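You operate a simulated robot arm through the tools that you are given. There is no shell and no other tool.

Carry out the task below with a simulated robot arm. There is one attempt and no reset: what you move stays moved.

## Task
Scrub the grime off the steel cylinder's top in the vice, then open the vice wide.
Fine: clamp it first; use the small brush and put it back. What is to be rubbed or washed off counts as gone when no trace of it is left.

The check looks at the end state, three seconds after you hand in, the way a careful person would. Anything else that was tipped, shoved, dropped, spilled or broken makes it a failure.

## Robot
A 6-joint arm with a two-finger parallel gripper, fixed in place. Base frame: the origin is at the foot of the arm, x ahead of it, y to its left, z up; the work surface is at about z = 860. Readings come in mm, degrees, newtons and seconds.
Its first joint turns from -166.0 to 166.0 degrees. Payload 3.91 kg.
The TCP is the grasp point between the finger pads, 30 mm short of the fingertips. In the tool frame z runs along the fingers and y along their closing line. Largest opening 110 mm; finger width 20, thickness 10; the body of the gripper, 48 by 112 mm, starts 55 mm behind the TCP.
Orientation is that of the tool frame in the base frame, as a unit quaternion [w, x, y, z]. With the fingers straight down and closing along the base's y, the tool's x points along the base's -x, its y along +y and its z along -z.

## Interface
- The arm moves only by the tool arm_command. Its argument "motion" is text: rows parted by semicolons, each of 7 numbers parted by spaces: the shift along the base's x, y, z in mm, then the turn, a rotation vector about the base's x, y, z in degrees, then the opening, from 0 (shut) to 1 (fully open). In form: tx ty tz wx wy wz hand; .... A call has 1 to 20 rows; each row is the pose to reach, as a shift and turn from the pose commanded when the call began. A row lasts 0.2 s, in which the tool goes at most 50 mm and 8.6 degrees; a call with a longer step from one row to the next is refused whole, and so is a gripper value outside its range. A pose out of reach is approached as far as the arm can. The call stops where the force on the tool passes 90 N (or 10 N more than at its start, if that is more) or the arm is blocked; 0.2 s more then pass. The fingers move at their own pace (about 153 mm/s each) and stop on an object; they squeeze with about 29 N. The grip force told is the motor's: it shows also when the fingers shut on nothing. Time passes only in rows, and 0.2 s behind the last, so rows that repeat a pose let the fingers close. The reply holds the time, the measured pose of the TCP, the force on the tool along the base axes, the opening and the grip force, in the units named above and with some noise, with the torque about the TCP (base axes, N m) and any sound that the robot's microphone picked up, and new pictures: "show" is both (left out), scene, wrist or none.
- Cameras (640 x 400 px; columns grow to the right, rows downward): "scene" is fixed at [219.5, 500.7, 1587.3]; the picture's right is [-0.80, -0.60, 0.00], its down [-0.43, 0.58, -0.69] and it looks along [0.41, -0.55, -0.73] (base axes); focal length 329 px, centre (320, 200). "wrist" rides on the gripper at [72, 17, -103] in the tool frame; the picture's right is [-0.23, 0.97, 0.00], its down [-0.76, -0.18, -0.62] and it looks along [-0.61, -0.14, 0.78] (tool axes); focal length 222 px, centre (320, 200). There is no depth. A picture from a camera that has moved, and an enlarged one, comes with that camera's place and axes in the base frame and with its lens.
- close_up(camera, box): a new picture of the part [left, top, right, bottom] of that camera's present view, enlarged. The clock stands still meanwhile.
- sign_off(): hands the job in; it is judged then, once.

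Places have to be worked out from the pictures, the camera data and where the tool is seen. Open the gripper and draw the arm clear of the work before you hand the job in, unless the task says otherwise.

The tools are called as a command line: name --argument value ..., lists and objects as JSON in quotes. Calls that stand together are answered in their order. arm_command: Moves the arm, as the interface text tells. Its arguments: {"type":"object","properties":{"motion":{"type":"string"},"show":{"type":"string","enum":["both","scene","wrist","none"]}},"required":["motion"]} The other tools are called the same way: close_up (camera, box) takes an enlarged picture of a part of a camera's view; sign_off () hands the job in.

At the start:

```text
time_s: 0.0
tcp_pos: [596.9, 65.9, 1219.0]
orientation: [0.0, 0.0, 1.0, 0.0]
wrist_force: [0.2, 0.2, 0.3]
wrist_torque: [0.03, 0.0, 0.01]
gripper_width: 110.1
finger_force: 0.1
```

scene: 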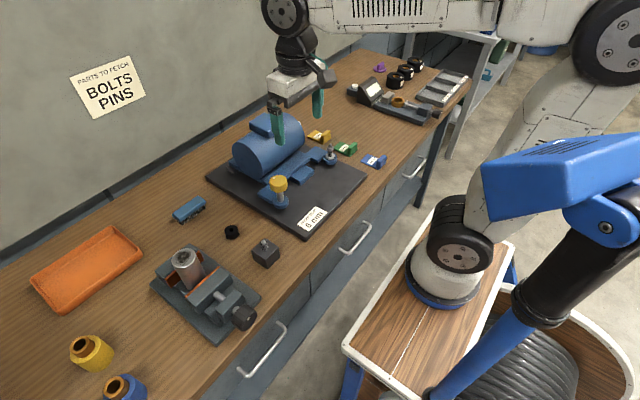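
wrist: 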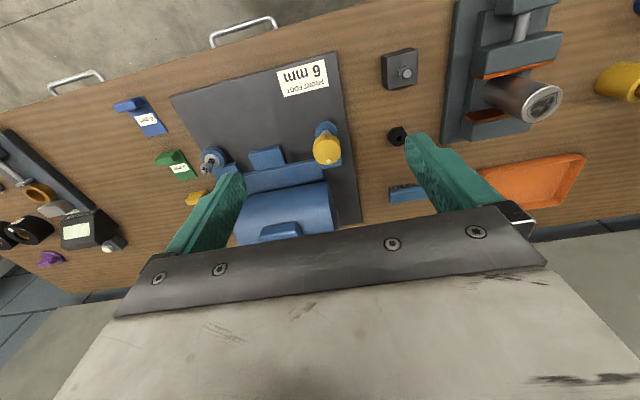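

The vice with the steel cylinder is at the lower left of the scene view; I need to find the small brush (perhaps the blue item near the motor) and the vice's handle. I take enlarged pictures first.

close_up --camera "scene" --box '[140, 180, 300, 350]'

close_up --camera "wrist" --box '[360, 0, 640, 220]'

close_up --camera "scene" --box '[340, 40, 480, 140]'

close_up --camera "scene" --box '[0, 220, 160, 400]'

```text
2.35 times, centred on (220, 265) of scene
camera zoom: at [219.5, 500.7, 1587.3], right [-0.8, -0.6, 0.0], down [-0.43, 0.58, -0.69], along [0.41, -0.55, -0.73], focal length 773 px, centre (555, 47)
```

zoom: 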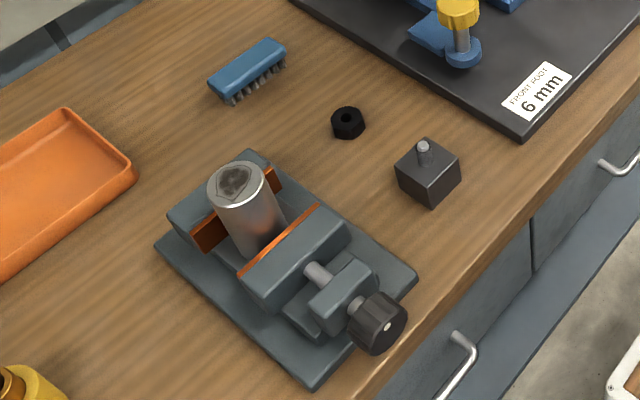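

```text
1.82 times, centred on (500, 110) of wrist
camera zoom: at [525.0, 82.0, 1321.6], right [0.23, 0.97, 0.0], down [0.76, -0.18, 0.62], along [0.61, -0.14, -0.78], focal length 404 px, centre (-7, 364)
```

zoom: 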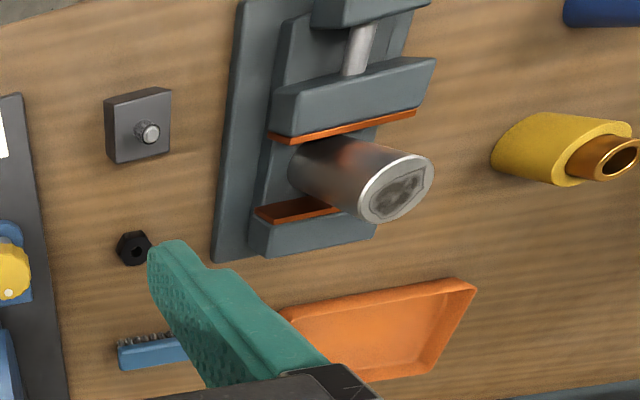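

```text
4.00 times, centred on (410, 90) of scene
camera zoom: at [219.5, 500.7, 1587.3], right [-0.8, -0.6, 0.0], down [-0.43, 0.58, -0.69], along [0.41, -0.55, -0.73], focal length 1314 px, centre (-40, 640)
```

zoom: 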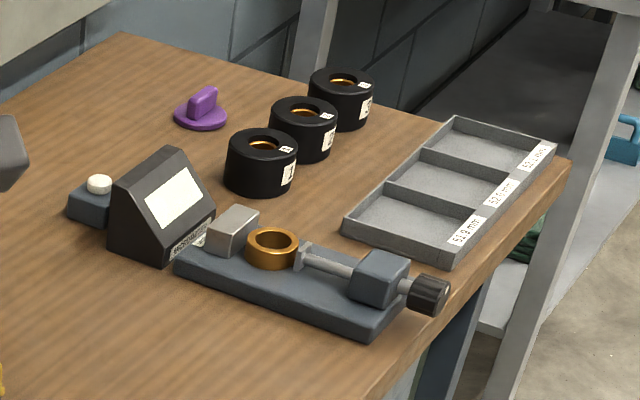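

```text
2.22 times, centred on (80, 310) of scene
camera zoom: at [219.5, 500.7, 1587.3], right [-0.8, -0.6, 0.0], down [-0.43, 0.58, -0.69], along [0.41, -0.55, -0.73], focal length 730 px, centre (853, -44)
```

zoom: 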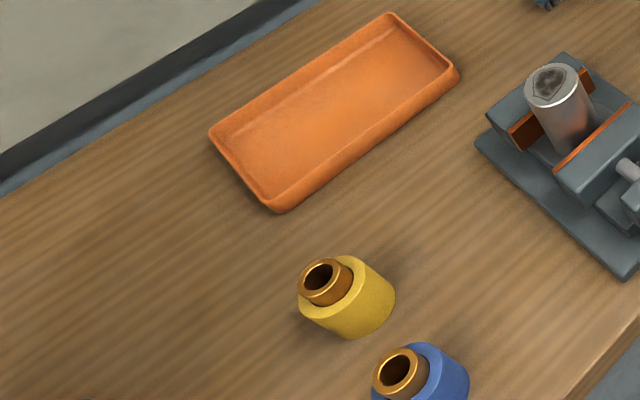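

The brush is the blue bristled block near scene pixel (188,209), roughly x 790, y 480. The vice axis appears to run along x, with its knob at about (530, 355, 900) and the cylinder top at about (682, 360, 1000). I move the wrist camera over to get a closer look at the vice.

arm_command --motion "-10 40 -10 0 0 0 1; -20 80 -20 0 0 0 1; -30 120 -30 0 0 0 1; -40 160 -40 0 0 0 1; -50 200 -55 0 0 0 1; -60 240 -75 0 0 0 1; -70 280 -95 0 0 0 1; -77 314 -115 0 0 0 1"

```text
time_s: 1.8
tcp_pos: [520.4, 379.2, 1103.5]
orientation: [0.001, -0.001, 1.0, 0.001]
wrist_force: [-0.2, -0.1, 0.6]
wrist_torque: [0.05, 0.03, 0.01]
gripper_width: 110.0
finger_force: 0.1
camera wrist: at [447.7, 396.5, 1207.0], right [0.23, 0.97, 0.0], down [0.76, -0.18, 0.62], along [0.61, -0.14, -0.78], focal length 222 px, centre (320, 200)
```

scene: 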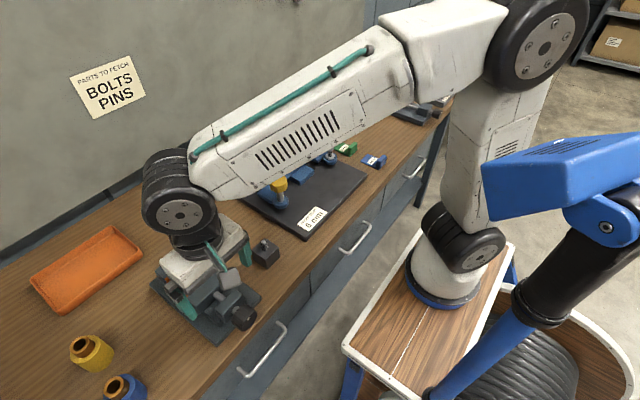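
wrist: 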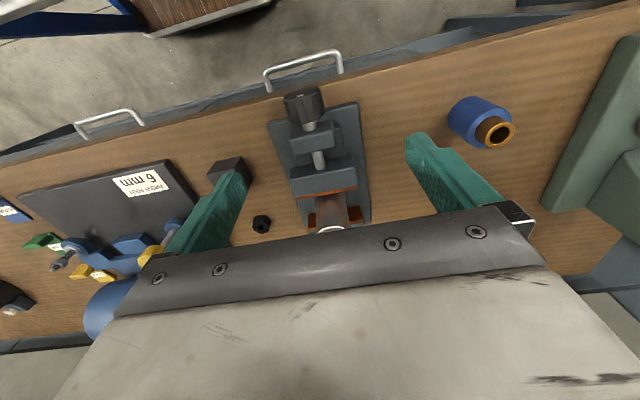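

The wrist image is inverted (top is toward the base), and the gripper hides the cylinder from here. I move up and forward a bit so the whole vice falls in the unobstructed upper half.

arm_command --motion "30 0 20 0 0 0 1; 60 0 40 0 0 0 1; 80 0 50 0 0 0 1; 90 0 55 0 0 0 1" --show "wrist"

close_up --camera "wrist" --box '[220, 0, 420, 210]'

```text
time_s: 2.8
tcp_pos: [609.5, 379.9, 1158.5]
orientation: [-0.001, 0.0, 1.0, 0.0]
wrist_force: [-0.6, 0.0, 1.1]
wrist_torque: [0.03, -0.02, -0.01]
gripper_width: 110.2
finger_force: 0.1
camera wrist: at [537.8, 396.0, 1261.0], right [0.23, 0.97, 0.0], down [0.76, -0.18, 0.62], along [0.61, -0.14, -0.78], focal length 222 px, centre (320, 200)
```

wrist: 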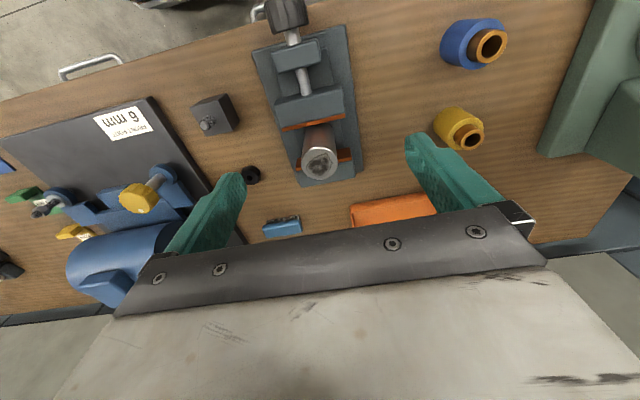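

```text
1.90 times, centred on (320, 105) of wrist
camera zoom: at [537.8, 396.0, 1261.0], right [0.23, 0.97, 0.0], down [0.76, -0.18, 0.62], along [0.61, -0.14, -0.78], focal length 423 px, centre (320, 381)
```

zoom: 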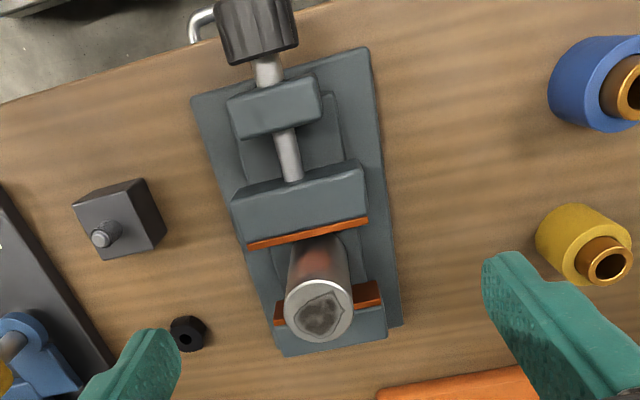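

The views agree: cylinder top at about (681, 361, 1000), moving jaw pad near x=650 with its top at z≈930, rear pad near x≈715, knob at about (523, 360, 912), and the brush standing bristles-down at about (890, 222) with its long axis along y. I take larger pictures of the jaws, knob and brush from here.

close_up --camera "wrist" --box '[270, 80, 370, 190]'

close_up --camera "wrist" --box '[240, 0, 370, 90]'

close_up --camera "wrist" --box '[240, 160, 340, 240]'

```text
3.64 times, centred on (320, 135) of wrist
camera zoom: at [537.8, 396.0, 1261.0], right [0.23, 0.97, 0.0], down [0.76, -0.18, 0.62], along [0.61, -0.14, -0.78], focal length 808 px, centre (320, 436)
```

zoom: 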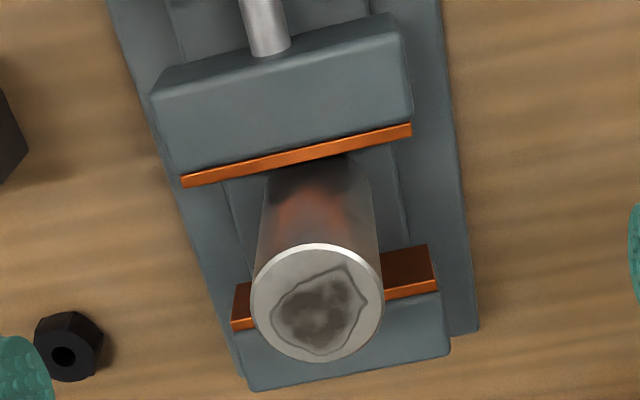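

```text
4.44 times, centred on (305, 45) of wrist
camera zoom: at [537.8, 396.0, 1261.0], right [0.23, 0.97, 0.0], down [0.76, -0.18, 0.62], along [0.61, -0.14, -0.78], focal length 987 px, centre (387, 889)
```

zoom: 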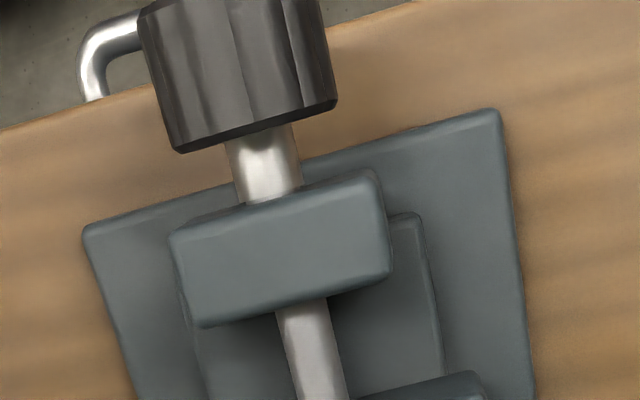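

```text
5.00 times, centred on (290, 200) of wrist
camera zoom: at [537.8, 396.0, 1261.0], right [0.23, 0.97, 0.0], down [0.76, -0.18, 0.62], along [0.61, -0.14, -0.78], focal length 1111 px, centre (470, 200)
```

zoom: 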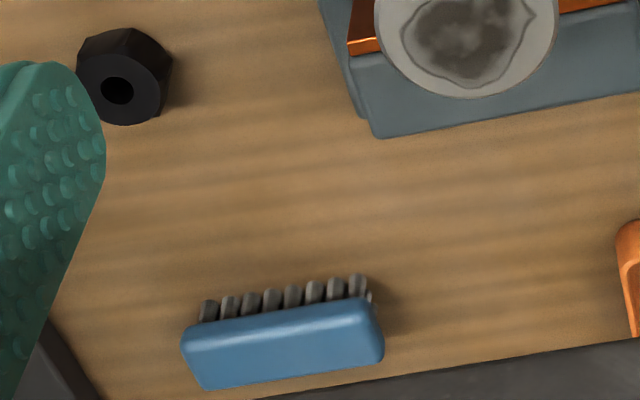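

The knob's inner end is near x=536 with the axis at y≈361, and the support block starts at x≈553, so I can grip the knob with the tool horizontal, pointing along +x. I pull back and pitch the tool up to horizontal at a safe height to see whether the arm can reach that posture.

arm_command --motion "-12 -2 -5 0 -8.5 0 1; -24 -4 -10 0 -17 0 1; -36 -6 -15 0 -25.5 0 1; -48 -8 -20 0 -34 0 1; -60 -10 -25 0 -42.5 0 1; -72 -12 -30 0 -51 0 1; -84 -14 -35 0 -59.5 0 1; -96 -16 -40 0 -68 0 1; -108 -18 -45 0 -76.5 0 1; -120 -19 -50 0 -85 0 1; -130 -19 -50 0 -90 0 1; -130 -19 -50 0 -90 0 1"

```text
time_s: 5.4
tcp_pos: [479.6, 360.5, 1110.6]
orientation: [0.707, 0.0, 0.707, 0.0]
wrist_force: [-0.7, 0.3, -0.1]
wrist_torque: [0.01, -0.02, 0.01]
gripper_width: 109.9
finger_force: 0.0
camera wrist: at [377.4, 377.5, 1036.6], right [0.0, 0.97, 0.23], down [-0.62, -0.18, 0.76], along [0.78, -0.14, 0.61], focal length 222 px, centre (320, 200)
```

scene: 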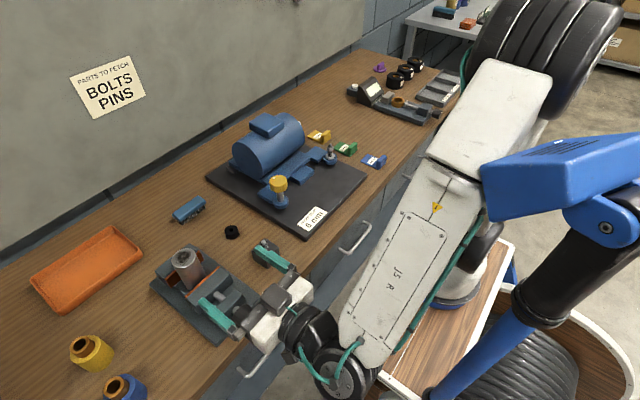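
wrist: 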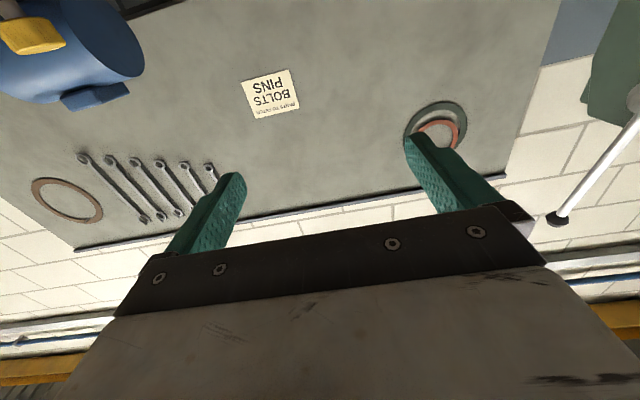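

The horizontal posture is reachable. Now I test how far the wrist can roll, turning it about −x so that the camera ends on top and I have a long tightening stroke available.

arm_command --motion "0 0 0 -8.5 0 0 1; 0 0 0 -17 0 0 1; 0 0 0 -25.5 0 0 1; 0 0 0 -34 0 0 1; 0 0 0 -42.5 0 0 1; 0 0 0 -51 0 0 1; 0 0 0 -59.5 0 0 1; 0 0 0 -68 0 0 1; 0 0 0 -76.5 0 0 1; 0 0 0 -85 0 0 1; 0 0 0 -93.5 0 0 1; 0 0 0 -102 0 0 1; 0 0 0 -110.5 0 0 1; 0 0 0 -119 0 0 1; 0 0 0 -127.5 0 0 1; 0 0 0 -136 0 0 1; 0 0 0 -144.5 0 0 1; 0 0 0 -153 0 0 1; 0 0 0 -161.5 0 0 1; 0 0 0 -170 0 0 1"

```text
time_s: 9.6
tcp_pos: [478.2, 359.5, 1109.7]
orientation: [-0.06, 0.705, -0.062, 0.704]
wrist_force: [-0.3, -0.2, -0.8]
wrist_torque: [0.01, 0.03, 0.03]
gripper_width: 109.8
finger_force: 0.1
camera wrist: at [376.9, 330.5, 1177.0], right [0.0, -0.92, -0.39], down [-0.62, 0.31, -0.72], along [0.78, 0.24, -0.57], focal length 222 px, centre (320, 200)
```

scene: 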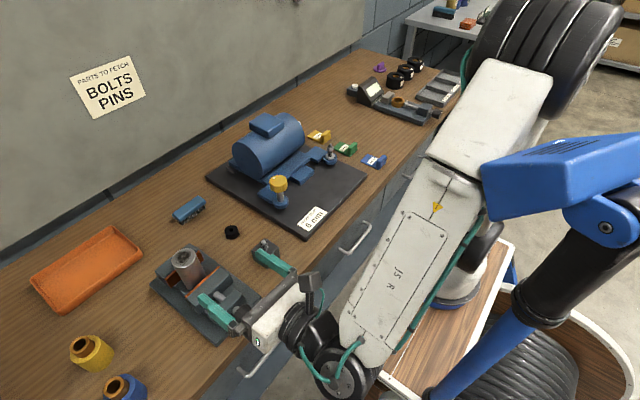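
wrist: 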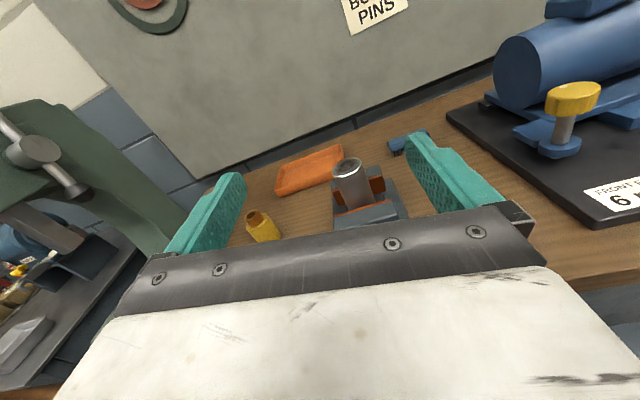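

The roll of −170° works and the camera is now on top. I go down and back so that the fingers sit in front of the knob at about z=980, then look.

arm_command --motion "-10 0 -30 0 0 0 1; -20 0 -60 0 0 0 1; -30 0 -90 0 0 0 1; -40 0 -120 0 0 0 1; -40 0 -130 0 0 0 1; -40 0 -130 0 0 0 1"

close_up --camera "wrist" --box '[220, 60, 460, 220]'

```text
time_s: 11.2
tcp_pos: [467.6, 345.7, 1022.5]
orientation: [-0.073, 0.696, -0.128, 0.703]
wrist_force: [-0.2, 0.2, -0.3]
wrist_torque: [0.01, -0.01, -0.02]
gripper_width: 110.2
finger_force: 0.1
stopped in row 6: the arm was blocked; the commanded pose is now the measured one
camera wrist: at [363.3, 317.0, 1087.2], right [-0.07, -0.87, -0.49], down [-0.59, 0.43, -0.68], along [0.8, 0.25, -0.54], focal length 222 px, centre (320, 200)
```

scene: 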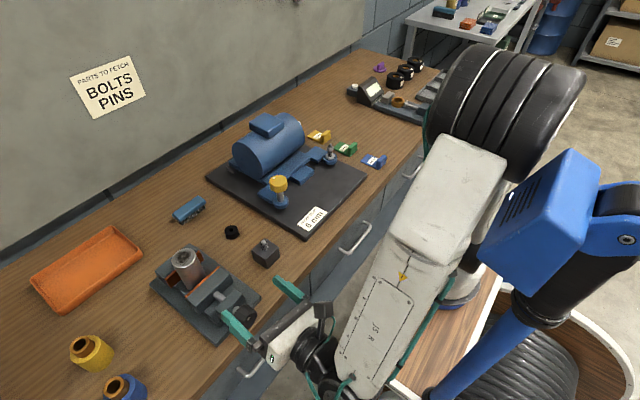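
wrist: 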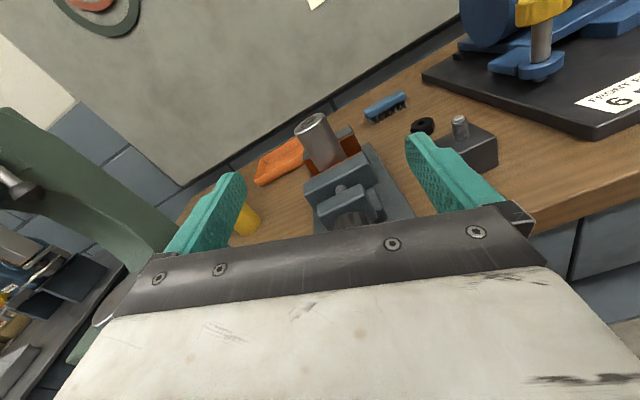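

```text
2.50 times, centred on (340, 140) of wrist
camera zoom: at [363.3, 317.0, 1087.2], right [-0.07, -0.87, -0.49], down [-0.59, 0.43, -0.68], along [0.8, 0.25, -0.54], focal length 555 px, centre (270, 350)
```

zoom: 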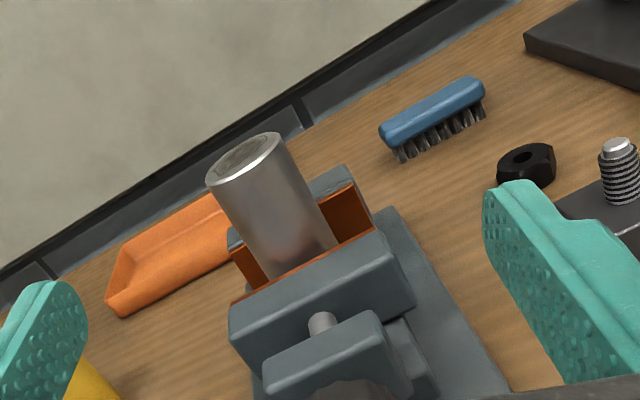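

The move was stopped as "blocked" and the blue apparatus at the right of the scene seems to have shifted. I look closely at it before doing anything else.

close_up --camera "scene" --box '[380, 0, 640, 400]'

close_up --camera "scene" --box '[440, 130, 640, 320]'

```text
1.00 times, centred on (510, 200) of scene (not enlarged: the box is as wide or as high as the picture)
camera zoom: at [219.5, 500.7, 1587.3], right [-0.8, -0.6, 0.0], down [-0.43, 0.58, -0.69], along [0.41, -0.55, -0.73], focal length 329 px, centre (130, 200)
```

zoom: 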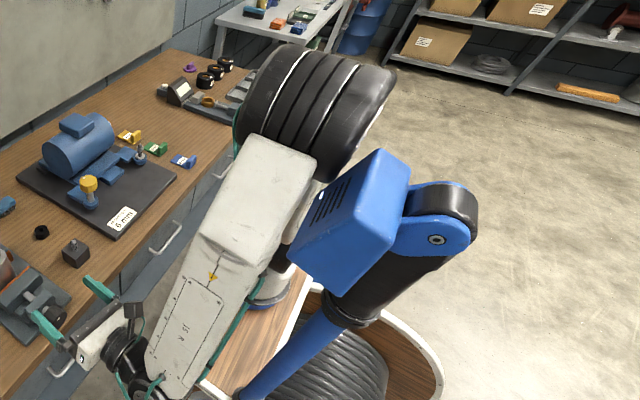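

```text
2.11 times, centred on (540, 225) of scene
camera zoom: at [219.5, 500.7, 1587.3], right [-0.8, -0.6, 0.0], down [-0.43, 0.58, -0.69], along [0.41, -0.55, -0.73], focal length 692 px, centre (-143, 147)
```

zoom: 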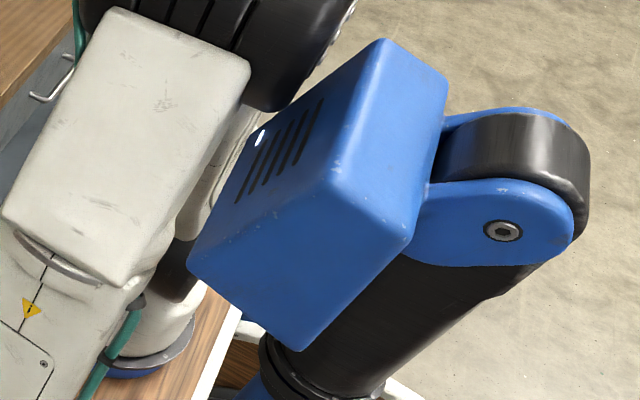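

The blue head on a hinged post looks as if it turned, and my forearm is right next to it. I let a short time pass without moving to see whether it moves on its own.

arm_command --motion "0 0 0 0 0 0 1; 0 0 0 0 0 0 1" --show "scene"

```text
time_s: 11.8
tcp_pos: [468.0, 346.4, 1022.5]
orientation: [-0.074, 0.696, -0.128, 0.703]
wrist_force: [-0.4, 0.0, 1.0]
wrist_torque: [0.02, 0.02, 0.0]
gripper_width: 110.1
finger_force: 0.0
```

scene: 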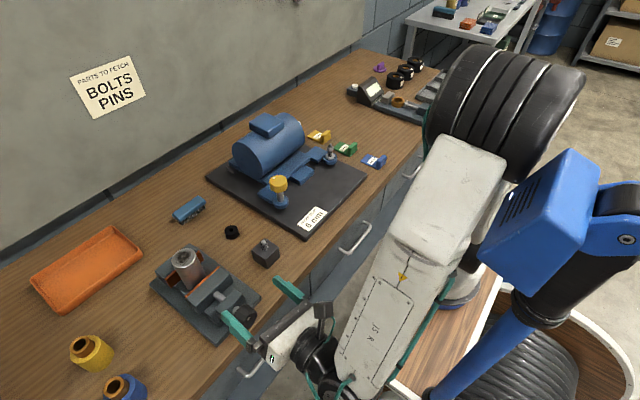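

It is standing still, so it was most likely pushed by my forearm. I retrace my path upward to the last free pose and see whether the head swings back.

arm_command --motion "3 4 22 -1.6 0 1 1; 6 8 44 -3.2 0.1 2.1 1; 9 11 66 -4.8 0.2 3.2 1; 12 14.5 87 -6.5 0.3 4.25 1; 12 14.5 87 -6.5 0.3 4.25 1" --show "scene"

```text
time_s: 13.0
tcp_pos: [479.5, 362.7, 1106.6]
orientation: [-0.057, 0.706, -0.059, 0.704]
wrist_force: [0.7, -0.1, 0.0]
wrist_torque: [-0.01, -0.01, 0.0]
gripper_width: 110.1
finger_force: 0.0
```

scene: 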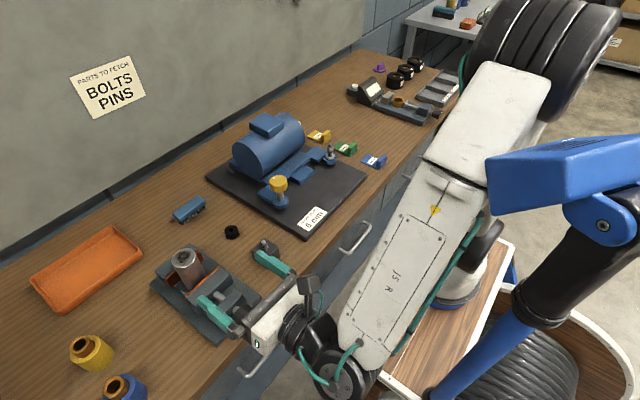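

The head swung back as I withdrew, so it is a sprung or held joint my forearm leaned on. I take a close picture to see whether I am still touching it.

close_up --camera "scene" --box '[440, 100, 640, 260]'

```text
2.50 times, centred on (540, 180) of scene
camera zoom: at [219.5, 500.7, 1587.3], right [-0.8, -0.6, 0.0], down [-0.43, 0.58, -0.69], along [0.41, -0.55, -0.73], focal length 821 px, centre (-230, 250)
```

zoom: 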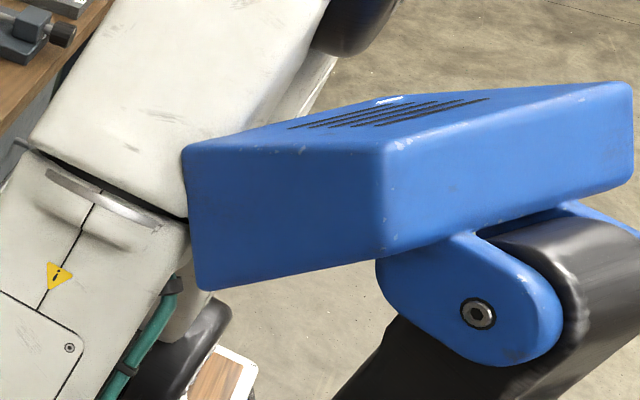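

The head is held on a yoke just beside my forearm, so the horizontal posture at low height is ruled out. I roll the wrist back and will instead grip the knob from above, turning it by tilting the gripper about x.

arm_command --motion "0 0 4 8.5 0 0 1; 0 0 8 17 0 0 1; 0 0 12 25.5 0 0 1; 0 0 12 34 0 0 1; 0 0 12 42.5 0 0 1; 0 0 12 51 0 0 1; 0 0 12 59.5 0 0 1; 0 0 12 68 0 0 1; 0 0 12 76.5 0 0 1; 0 0 12 85 0 0 1; 0 0 12 93.5 0 0 1; 0 0 12 102 0 0 1; 0 0 12 110.5 0 0 1; 0 0 12 119 0 0 1; 0 0 12 127.5 0 0 1; 0 0 12 136 0 0 1; 0 0 12 144.5 0 0 1; 0 0 12 153 0 0 1; 0 0 12 161.5 0 0 1; 0 0 12 170 0 0 1" --show "scene"

```text
time_s: 17.2
tcp_pos: [475.7, 364.1, 1118.4]
orientation: [0.708, 0.0, 0.706, -0.007]
wrist_force: [-0.5, -0.7, -0.1]
wrist_torque: [0.01, 0.01, 0.03]
gripper_width: 109.8
finger_force: 0.0
```

scene: 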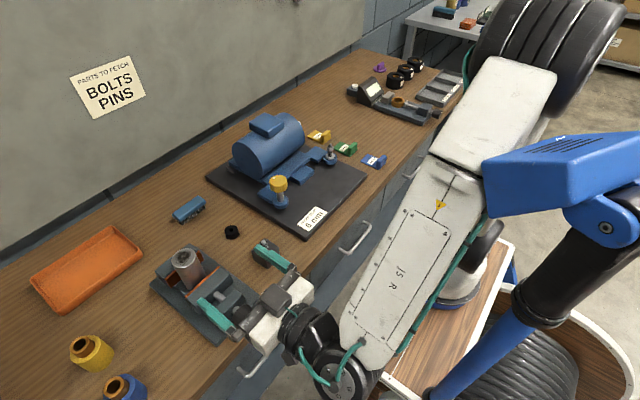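

The head is back in its original place. Now I pitch the tool back to vertical above the knob.

arm_command --motion "4 0 2 0 8.5 0 1; 8 0 0 0 17 0 1; 12 0 0 0 25.5 0 1; 16 0 0 0 34 0 1; 20 -1 0 0 42.5 0 1; 24 -1 0 0 51 0 1; 28 -1 0 0 59.5 0 1; 32 -2 0 0 68 0 1; 36 -2 0 0 76.5 0 1; 40 -3 0 0 85 0 1; 45 -3 0 0 90 0 1; 45 -3 -30 0 90 0 1; 45 -3 -50 0 90 0 1"

```text
time_s: 20.0
tcp_pos: [521.7, 360.4, 1067.2]
orientation: [0.001, -0.007, 1.0, -0.004]
wrist_force: [-0.4, -1.2, -0.6]
wrist_torque: [-0.03, 0.0, 0.01]
gripper_width: 109.9
finger_force: 0.1
camera wrist: at [449.2, 377.6, 1169.1], right [0.21, 0.98, -0.01], down [0.76, -0.16, 0.63], along [0.61, -0.14, -0.78], focal length 222 px, centre (320, 200)
```

scene: 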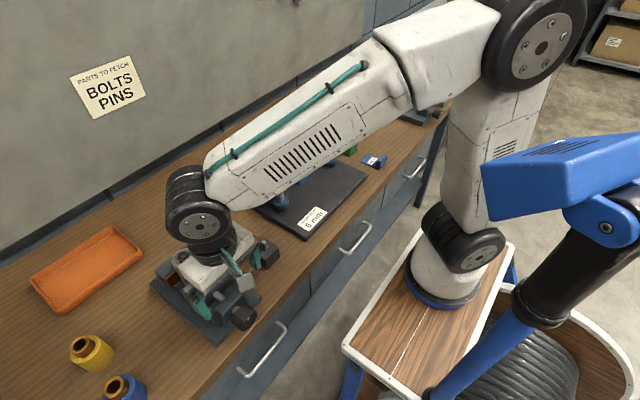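
wrist: 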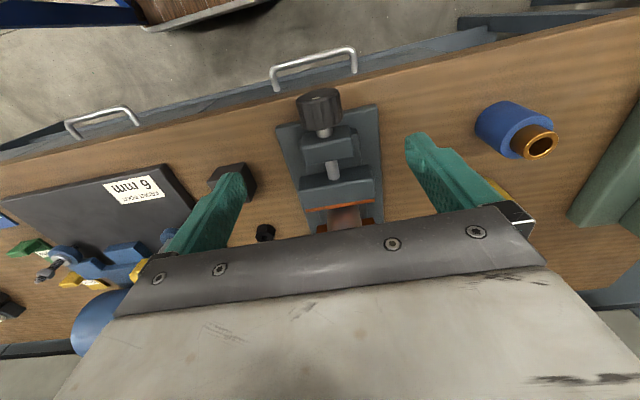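

The knob is now well visible at about pixel (321,105) of the wrist view. I take an enlarged picture to fix its position and height.

close_up --camera "wrist" --box '[260, 60, 400, 240]'

close_up --camera "scene" --box '[200, 250, 290, 350]'

```text
2.22 times, centred on (330, 150) of wrist
camera zoom: at [449.2, 377.6, 1169.1], right [0.21, 0.98, -0.01], down [0.76, -0.16, 0.63], along [0.61, -0.14, -0.78], focal length 494 px, centre (298, 311)
```

zoom: 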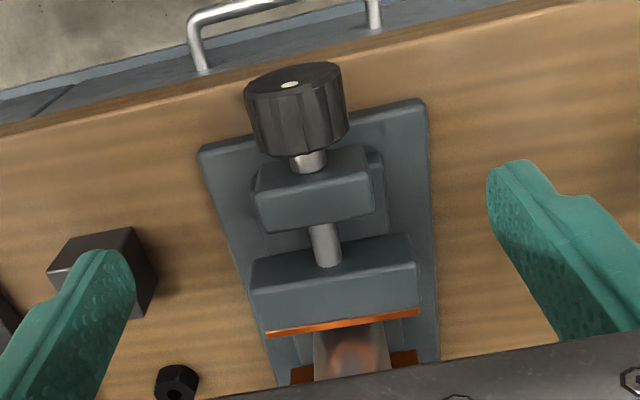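

```text
4.00 times, centred on (245, 300) of scene
camera zoom: at [219.5, 500.7, 1587.3], right [-0.8, -0.6, 0.0], down [-0.43, 0.58, -0.69], along [0.41, -0.55, -0.73], focal length 1314 px, centre (620, -200)
```

zoom: 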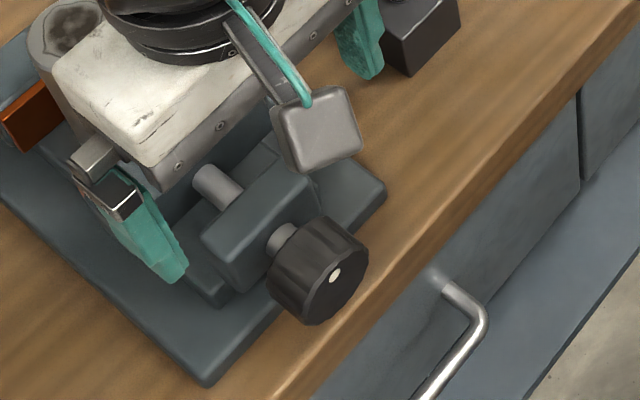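

Triangulating the light dot on the knob's end gives (507, 359.5, 930), but I need to know whether it is at the centre. I enlarge the knob further in both views.

close_up --camera "wrist" --box '[295, 80, 351, 142]'

close_up --camera "scene" --box '[225, 290, 270, 340]'

```text
6.45 times, centred on (323, 111) of wrist
camera zoom: at [449.2, 377.6, 1169.1], right [0.21, 0.98, -0.01], down [0.76, -0.16, 0.63], along [0.61, -0.14, -0.78], focal length 1433 px, centre (301, 774)
```

zoom: 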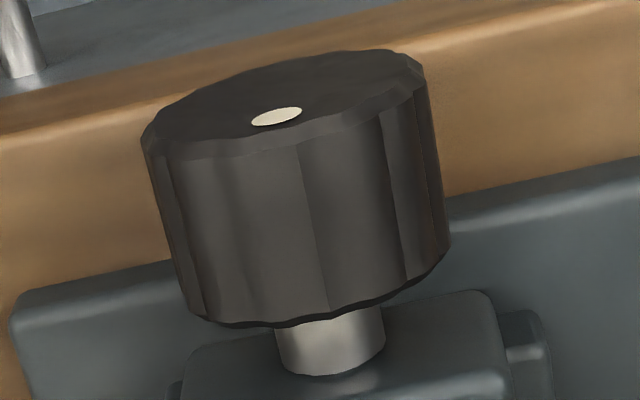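

```text
8.00 times, centred on (248, 315) of scene
camera zoom: at [219.5, 500.7, 1587.3], right [-0.8, -0.6, 0.0], down [-0.43, 0.58, -0.69], along [0.41, -0.55, -0.73], focal length 2629 px, centre (900, -720)
```

zoom: 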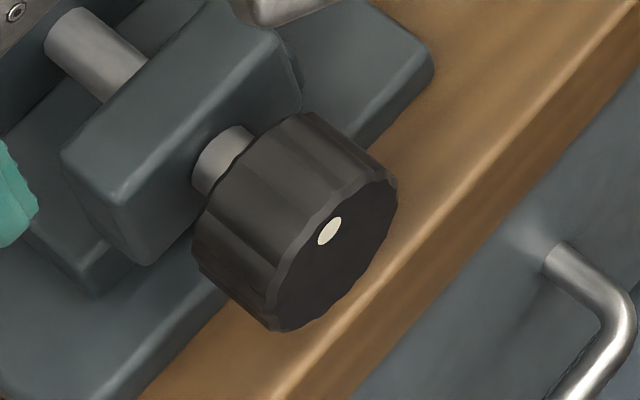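

The dot is an off-centre index mark, currently pointing up. The knob spans x≈507–536 with its axis at about y=360, z=918 and a radius of about 23 mm. I stage the gripper on the +y side, tilted −55° about x, with a 60 mm opening.

arm_command --motion "0 10 -14 -7.8 0 -0.1 0.55; 0 20 -28 -15.6 -0.1 -0.2 0.55; 0 31 -42 -23.4 -0.1 -0.3 0.55; 0 42 -56 -31.2 -0.2 -0.5 0.55; -0.7 53 -70 -39 -0.2 -0.6 0.55; -0.7 63 -84 -46.8 -0.3 -0.7 0.55; -0.7 73.6 -97.2 -54.5 -0.3 -0.8 0.55; -0.7 73.6 -97.2 -54.5 -0.3 -0.8 0.55"

```text
time_s: 21.8
tcp_pos: [519.9, 434.2, 969.1]
orientation: [0.001, 0.0, 0.887, -0.462]
wrist_force: [-0.1, -0.3, 0.7]
wrist_torque: [0.01, 0.0, -0.01]
gripper_width: 60.4
finger_force: 0.0
camera wrist: at [448.8, 528.9, 1014.2], right [0.23, 0.56, -0.8], down [0.76, 0.41, 0.5], along [0.61, -0.72, -0.33], focal length 222 px, centre (320, 200)
```

scene: 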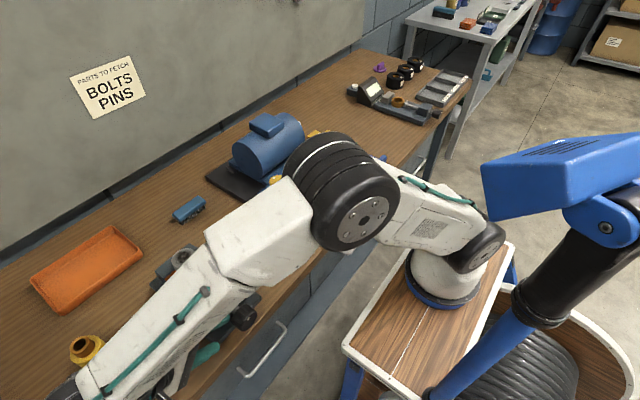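
wrist: 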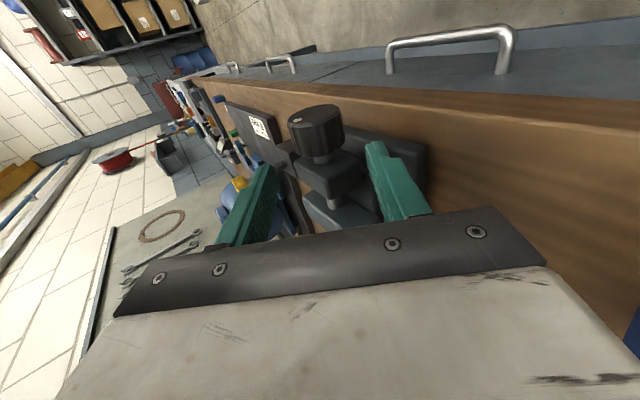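

The knob appears at (316,130) in the wrist view, where my estimate predicts (319,130), so the axis estimate holds. I approach along the tool direction by 80 mm to straddle it and check.

arm_command --motion "0.5 -16.4 -11.5 0 0 0 0.55; 0.5 -32.8 -23 0 0 0 0.55; 0.5 -49.2 -34.4 0 0 0 0.55; 0.5 -57.4 -40.2 0 0 0 0.55; 0.5 -65.5 -45.9 0 0 0 0.55; 0.5 -65.5 -45.9 0 0 0 0.55"

close_up --camera "wrist" --box '[220, 80, 420, 220]'

close_up --camera "scene" --box '[130, 220, 290, 360]'

```text
time_s: 23.2
tcp_pos: [521.3, 367.6, 922.6]
orientation: [0.002, 0.0, 0.887, -0.461]
wrist_force: [0.4, -0.1, 0.0]
wrist_torque: [-0.03, -0.02, 0.0]
gripper_width: 60.5
finger_force: 0.0
camera wrist: at [448.4, 462.8, 968.2], right [0.23, 0.56, -0.8], down [0.76, 0.41, 0.51], along [0.61, -0.72, -0.33], focal length 222 px, centre (320, 200)
```

scene: 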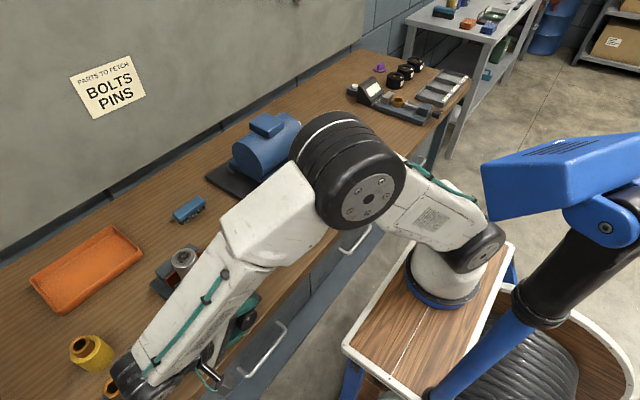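
wrist: 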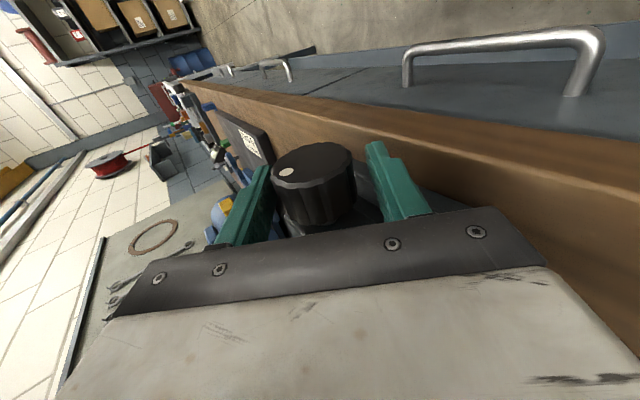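

```text
2.86 times, centred on (320, 150) of wrist
camera zoom: at [448.4, 462.8, 968.2], right [0.23, 0.56, -0.8], down [0.76, 0.41, 0.51], along [0.61, -0.72, -0.33], focal length 635 px, centre (320, 343)
```

zoom: 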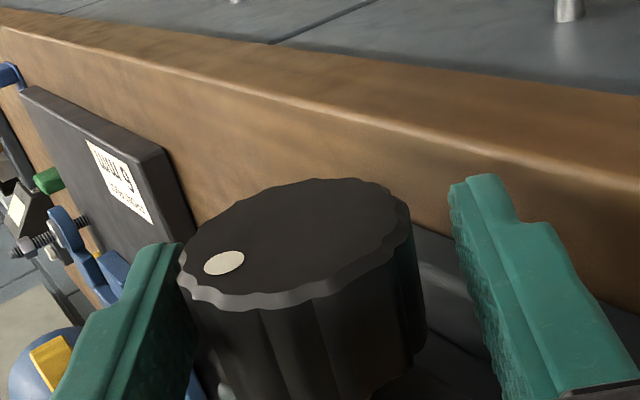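

```text
2.86 times, centred on (210, 290) of scene
camera zoom: at [219.5, 500.7, 1587.3], right [-0.8, -0.6, 0.0], down [-0.43, 0.58, -0.69], along [0.41, -0.55, -0.73], focal length 939 px, centre (634, -57)
```

zoom: 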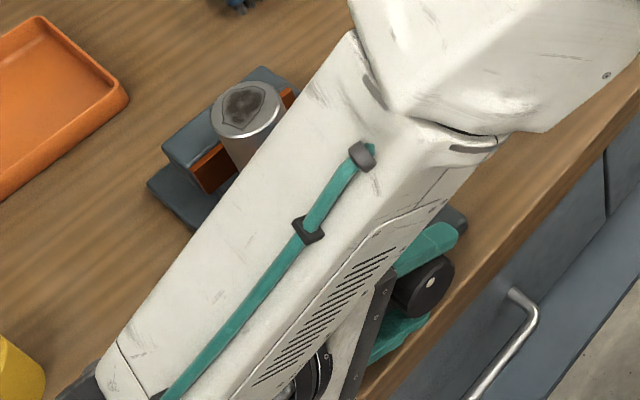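

The fingers straddle the knob nearly centred. I close the gripper and try a first 24° of clockwise (tightening) turn, watching the torque.

arm_command --motion "0 0 0 0 0 0 0; 0 0 0 0 0 0 0; 0 0 0 0 0 0 0; 0 -0.4 0.5 4 0 0 0; 0 -0.9 1.1 8 0 0 0; 0 -1.4 1.6 12 0 0 0; 0 -1.9 2 16 0 0 0; 0 -2.5 2.4 20 0 0 0; 0 -3 2.8 24 0 0 0; 0 -3 2.8 24 0 0 0"

close_up --camera "wrist" --box '[220, 80, 420, 220]'

```text
time_s: 25.4
tcp_pos: [519.7, 363.7, 928.1]
orientation: [0.001, 0.0, 0.964, -0.267]
wrist_force: [8.9, -22.7, 37.2]
wrist_torque: [-0.39, 0.18, 1.14]
gripper_width: 47.6
finger_force: 45.4
camera wrist: at [448.4, 431.8, 1007.0], right [0.23, 0.84, -0.5], down [0.76, 0.17, 0.63], along [0.61, -0.52, -0.6], focal length 222 px, centre (320, 200)
```

scene: 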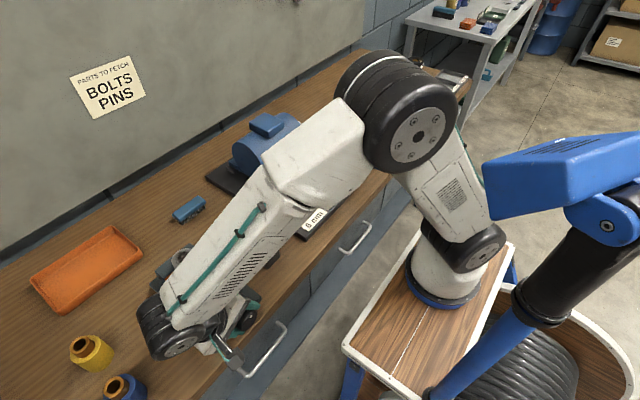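
wrist: 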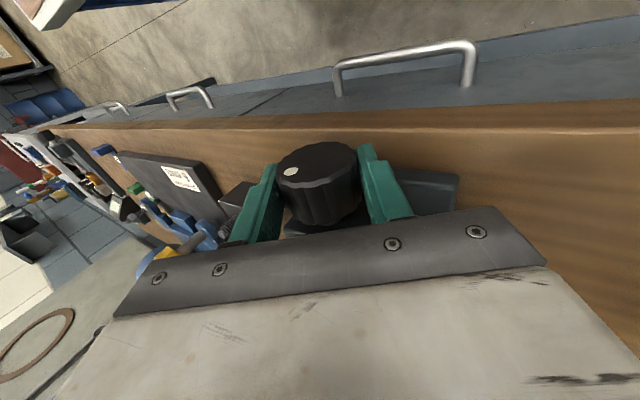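

```text
2.86 times, centred on (320, 150) of wrist
camera zoom: at [448.4, 431.8, 1007.0], right [0.23, 0.84, -0.5], down [0.76, 0.17, 0.63], along [0.61, -0.52, -0.6], focal length 635 px, centre (320, 343)
```

zoom: 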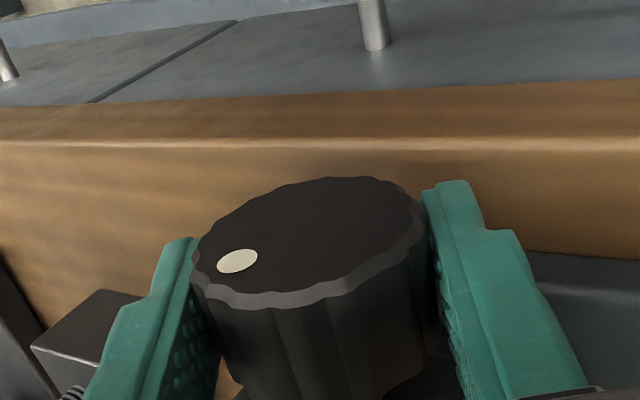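

The mark stays fixed relative to the fingers, so the knob turns with the gripper; the reaction force tells me the true axis is about 1–2 mm higher and toward −y. I correct the axis and continue turning to φ=+55°.

arm_command --motion "0 -1.8 2.1 4 0 0 0; 0 -2.5 2.4 8 0 0 0; 0 -3.8 2.9 16 0 0 0; 0 -5.2 3.1 24 0 0 0; 0 -6.6 3.2 32 0 0 0; 0 -8 3.1 40 0 0 0; 0 -9.3 2.8 48 0 0 0; 0 -10.6 2.3 56 0 0 0; 0 -11.8 1.6 64 0 0 0; 0 -13 0.8 72 0 0 0; 0 -13.9 -0.2 80 0 0 0; 0 -14.6 -1 86 0 0 0; 0 -14.6 -1 86 0 0 0"

close_up --camera "scene" --box '[140, 230, 290, 350]'

close_up --camera "wrist" --box '[220, 80, 420, 220]'

```text
time_s: 28.2
tcp_pos: [520.6, 350.8, 926.9]
orientation: [0.001, 0.001, 0.886, 0.463]
wrist_force: [5.4, 9.6, 27.2]
wrist_torque: [0.39, 0.32, -0.52]
gripper_width: 47.6
finger_force: 44.7
camera wrist: at [448.9, 275.7, 999.3], right [0.23, 0.55, 0.8], down [0.76, -0.62, 0.21], along [0.61, 0.56, -0.56], focal length 222 px, centre (320, 200)
```

scene: 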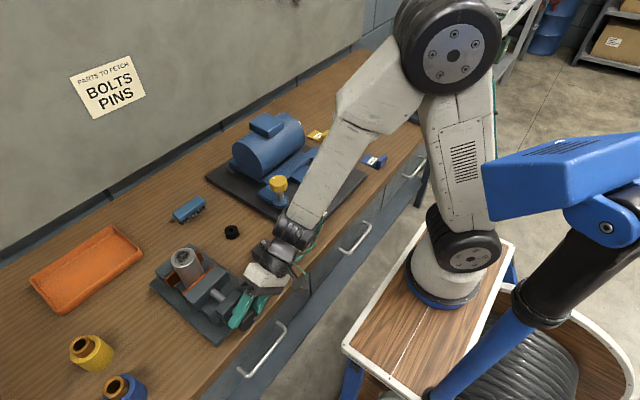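
wrist: 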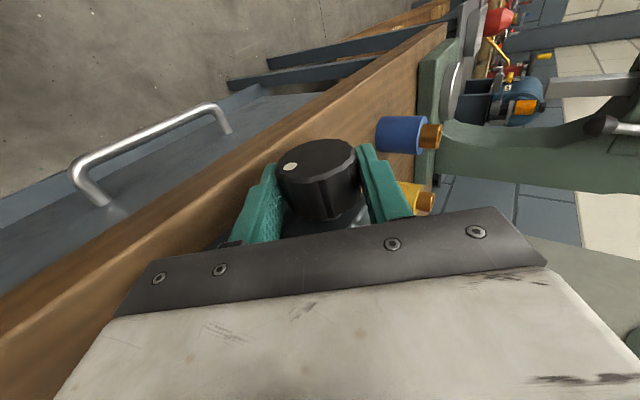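

```text
3.33 times, centred on (215, 290) of scene
camera zoom: at [219.5, 500.7, 1587.3], right [-0.8, -0.6, 0.0], down [-0.43, 0.58, -0.69], along [0.41, -0.55, -0.73], focal length 1095 px, centre (670, -100)
```

zoom: 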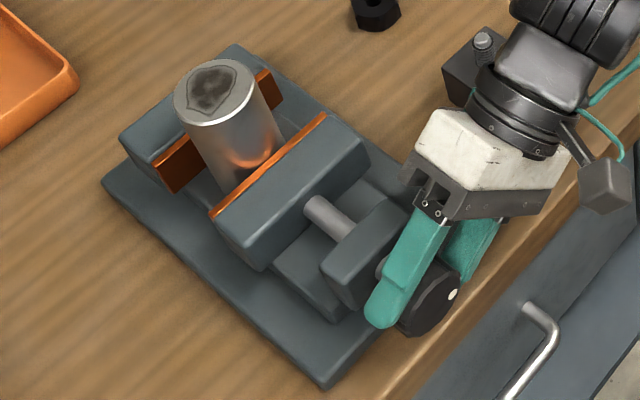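

```text
2.86 times, centred on (320, 150) of wrist
camera zoom: at [448.9, 275.7, 999.3], right [0.23, 0.55, 0.8], down [0.76, -0.62, 0.21], along [0.61, 0.56, -0.56], focal length 635 px, centre (320, 343)
```

zoom: 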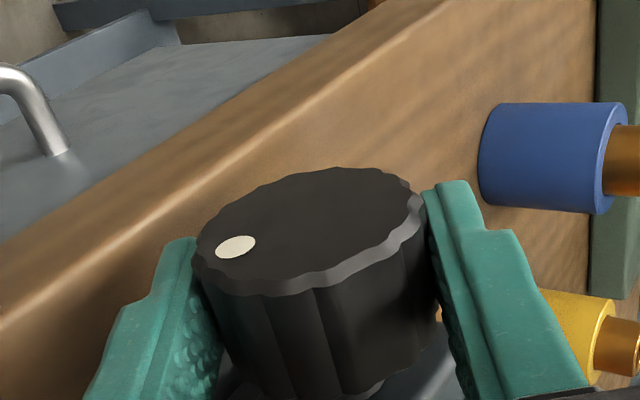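

The knob turned about 110° and the moving jaw pad advanced roughly 10 mm (now near x≈660, about at the cylinder), while the knob itself stays in place. I open slightly, swing back around the knob to −55°, and re-grip with the refined axis (359, 921).

arm_command --motion "0 0.2 1.5 0 0 0 0.55; 0 0.2 1.5 0 0 0 0.55; 0 1.1 2.6 -8 0 0 0.55; 0 2.1 3.6 -16 0 0 0.55; 0 3.3 4.4 -24 0 0 0.55; 0 4.5 5 -32 0 0 0.55; 0 5.8 5.5 -40 0 0 0.55; 0 7.2 5.7 -48 0 0 0.55; 0 8.6 5.8 -56 0 0 0.55; 0 10 5.7 -64 0 0 0.55; 0 11.3 5.4 -72 0 0 0.55; 0 12.6 4.9 -80 0 0 0.55; 0 13.8 4.2 -88 0 0 0.55; 0 15 3.3 -96 0 0 0.55; 0 15.9 2.4 -104 0 0 0.55; 0 16.6 1.5 -110 0 0 0.55; 0 16.6 1.5 -110 0 0 0.55; 0 16.6 1.5 -110 0 0 0; 0 16.6 1.5 -110 0 0 0; 0 16.6 1.5 -110 0 0 0"

close_up --camera "wrist" --box '[220, 80, 420, 220]'

```text
time_s: 32.4
tcp_pos: [519.3, 368.0, 926.5]
orientation: [0.0, -0.001, 0.887, -0.462]
wrist_force: [-2.6, 10.9, -36.5]
wrist_torque: [0.45, -0.91, 0.48]
gripper_width: 47.4
finger_force: 44.9
camera wrist: at [448.7, 462.0, 971.3], right [0.23, 0.56, -0.8], down [0.76, 0.41, 0.5], along [0.61, -0.72, -0.33], focal length 222 px, centre (320, 200)
```

scene: 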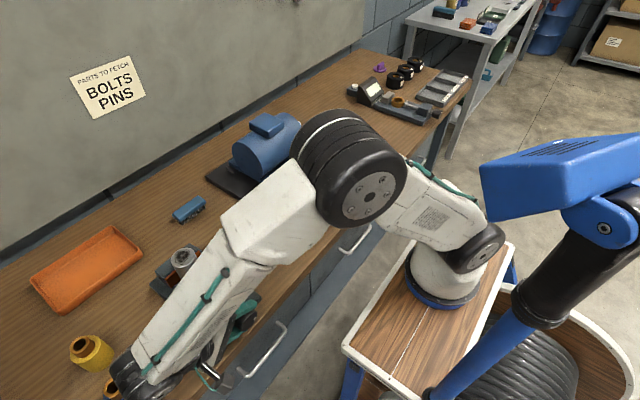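
wrist: 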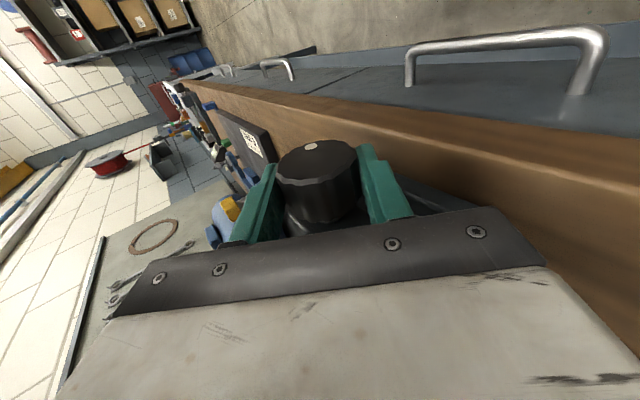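

```text
2.86 times, centred on (320, 150) of wrist
camera zoom: at [448.7, 462.0, 971.3], right [0.23, 0.56, -0.8], down [0.76, 0.41, 0.5], along [0.61, -0.72, -0.33], focal length 635 px, centre (320, 343)
```

zoom: 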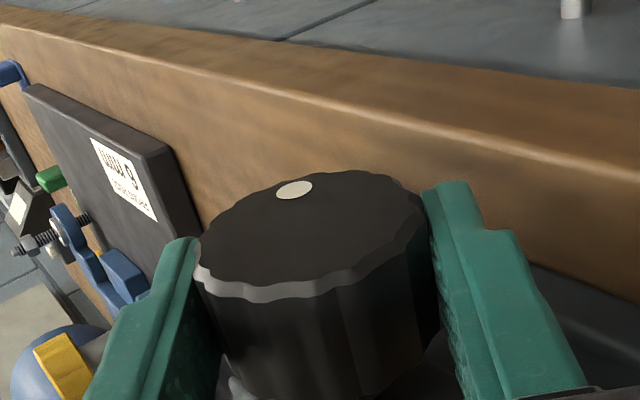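

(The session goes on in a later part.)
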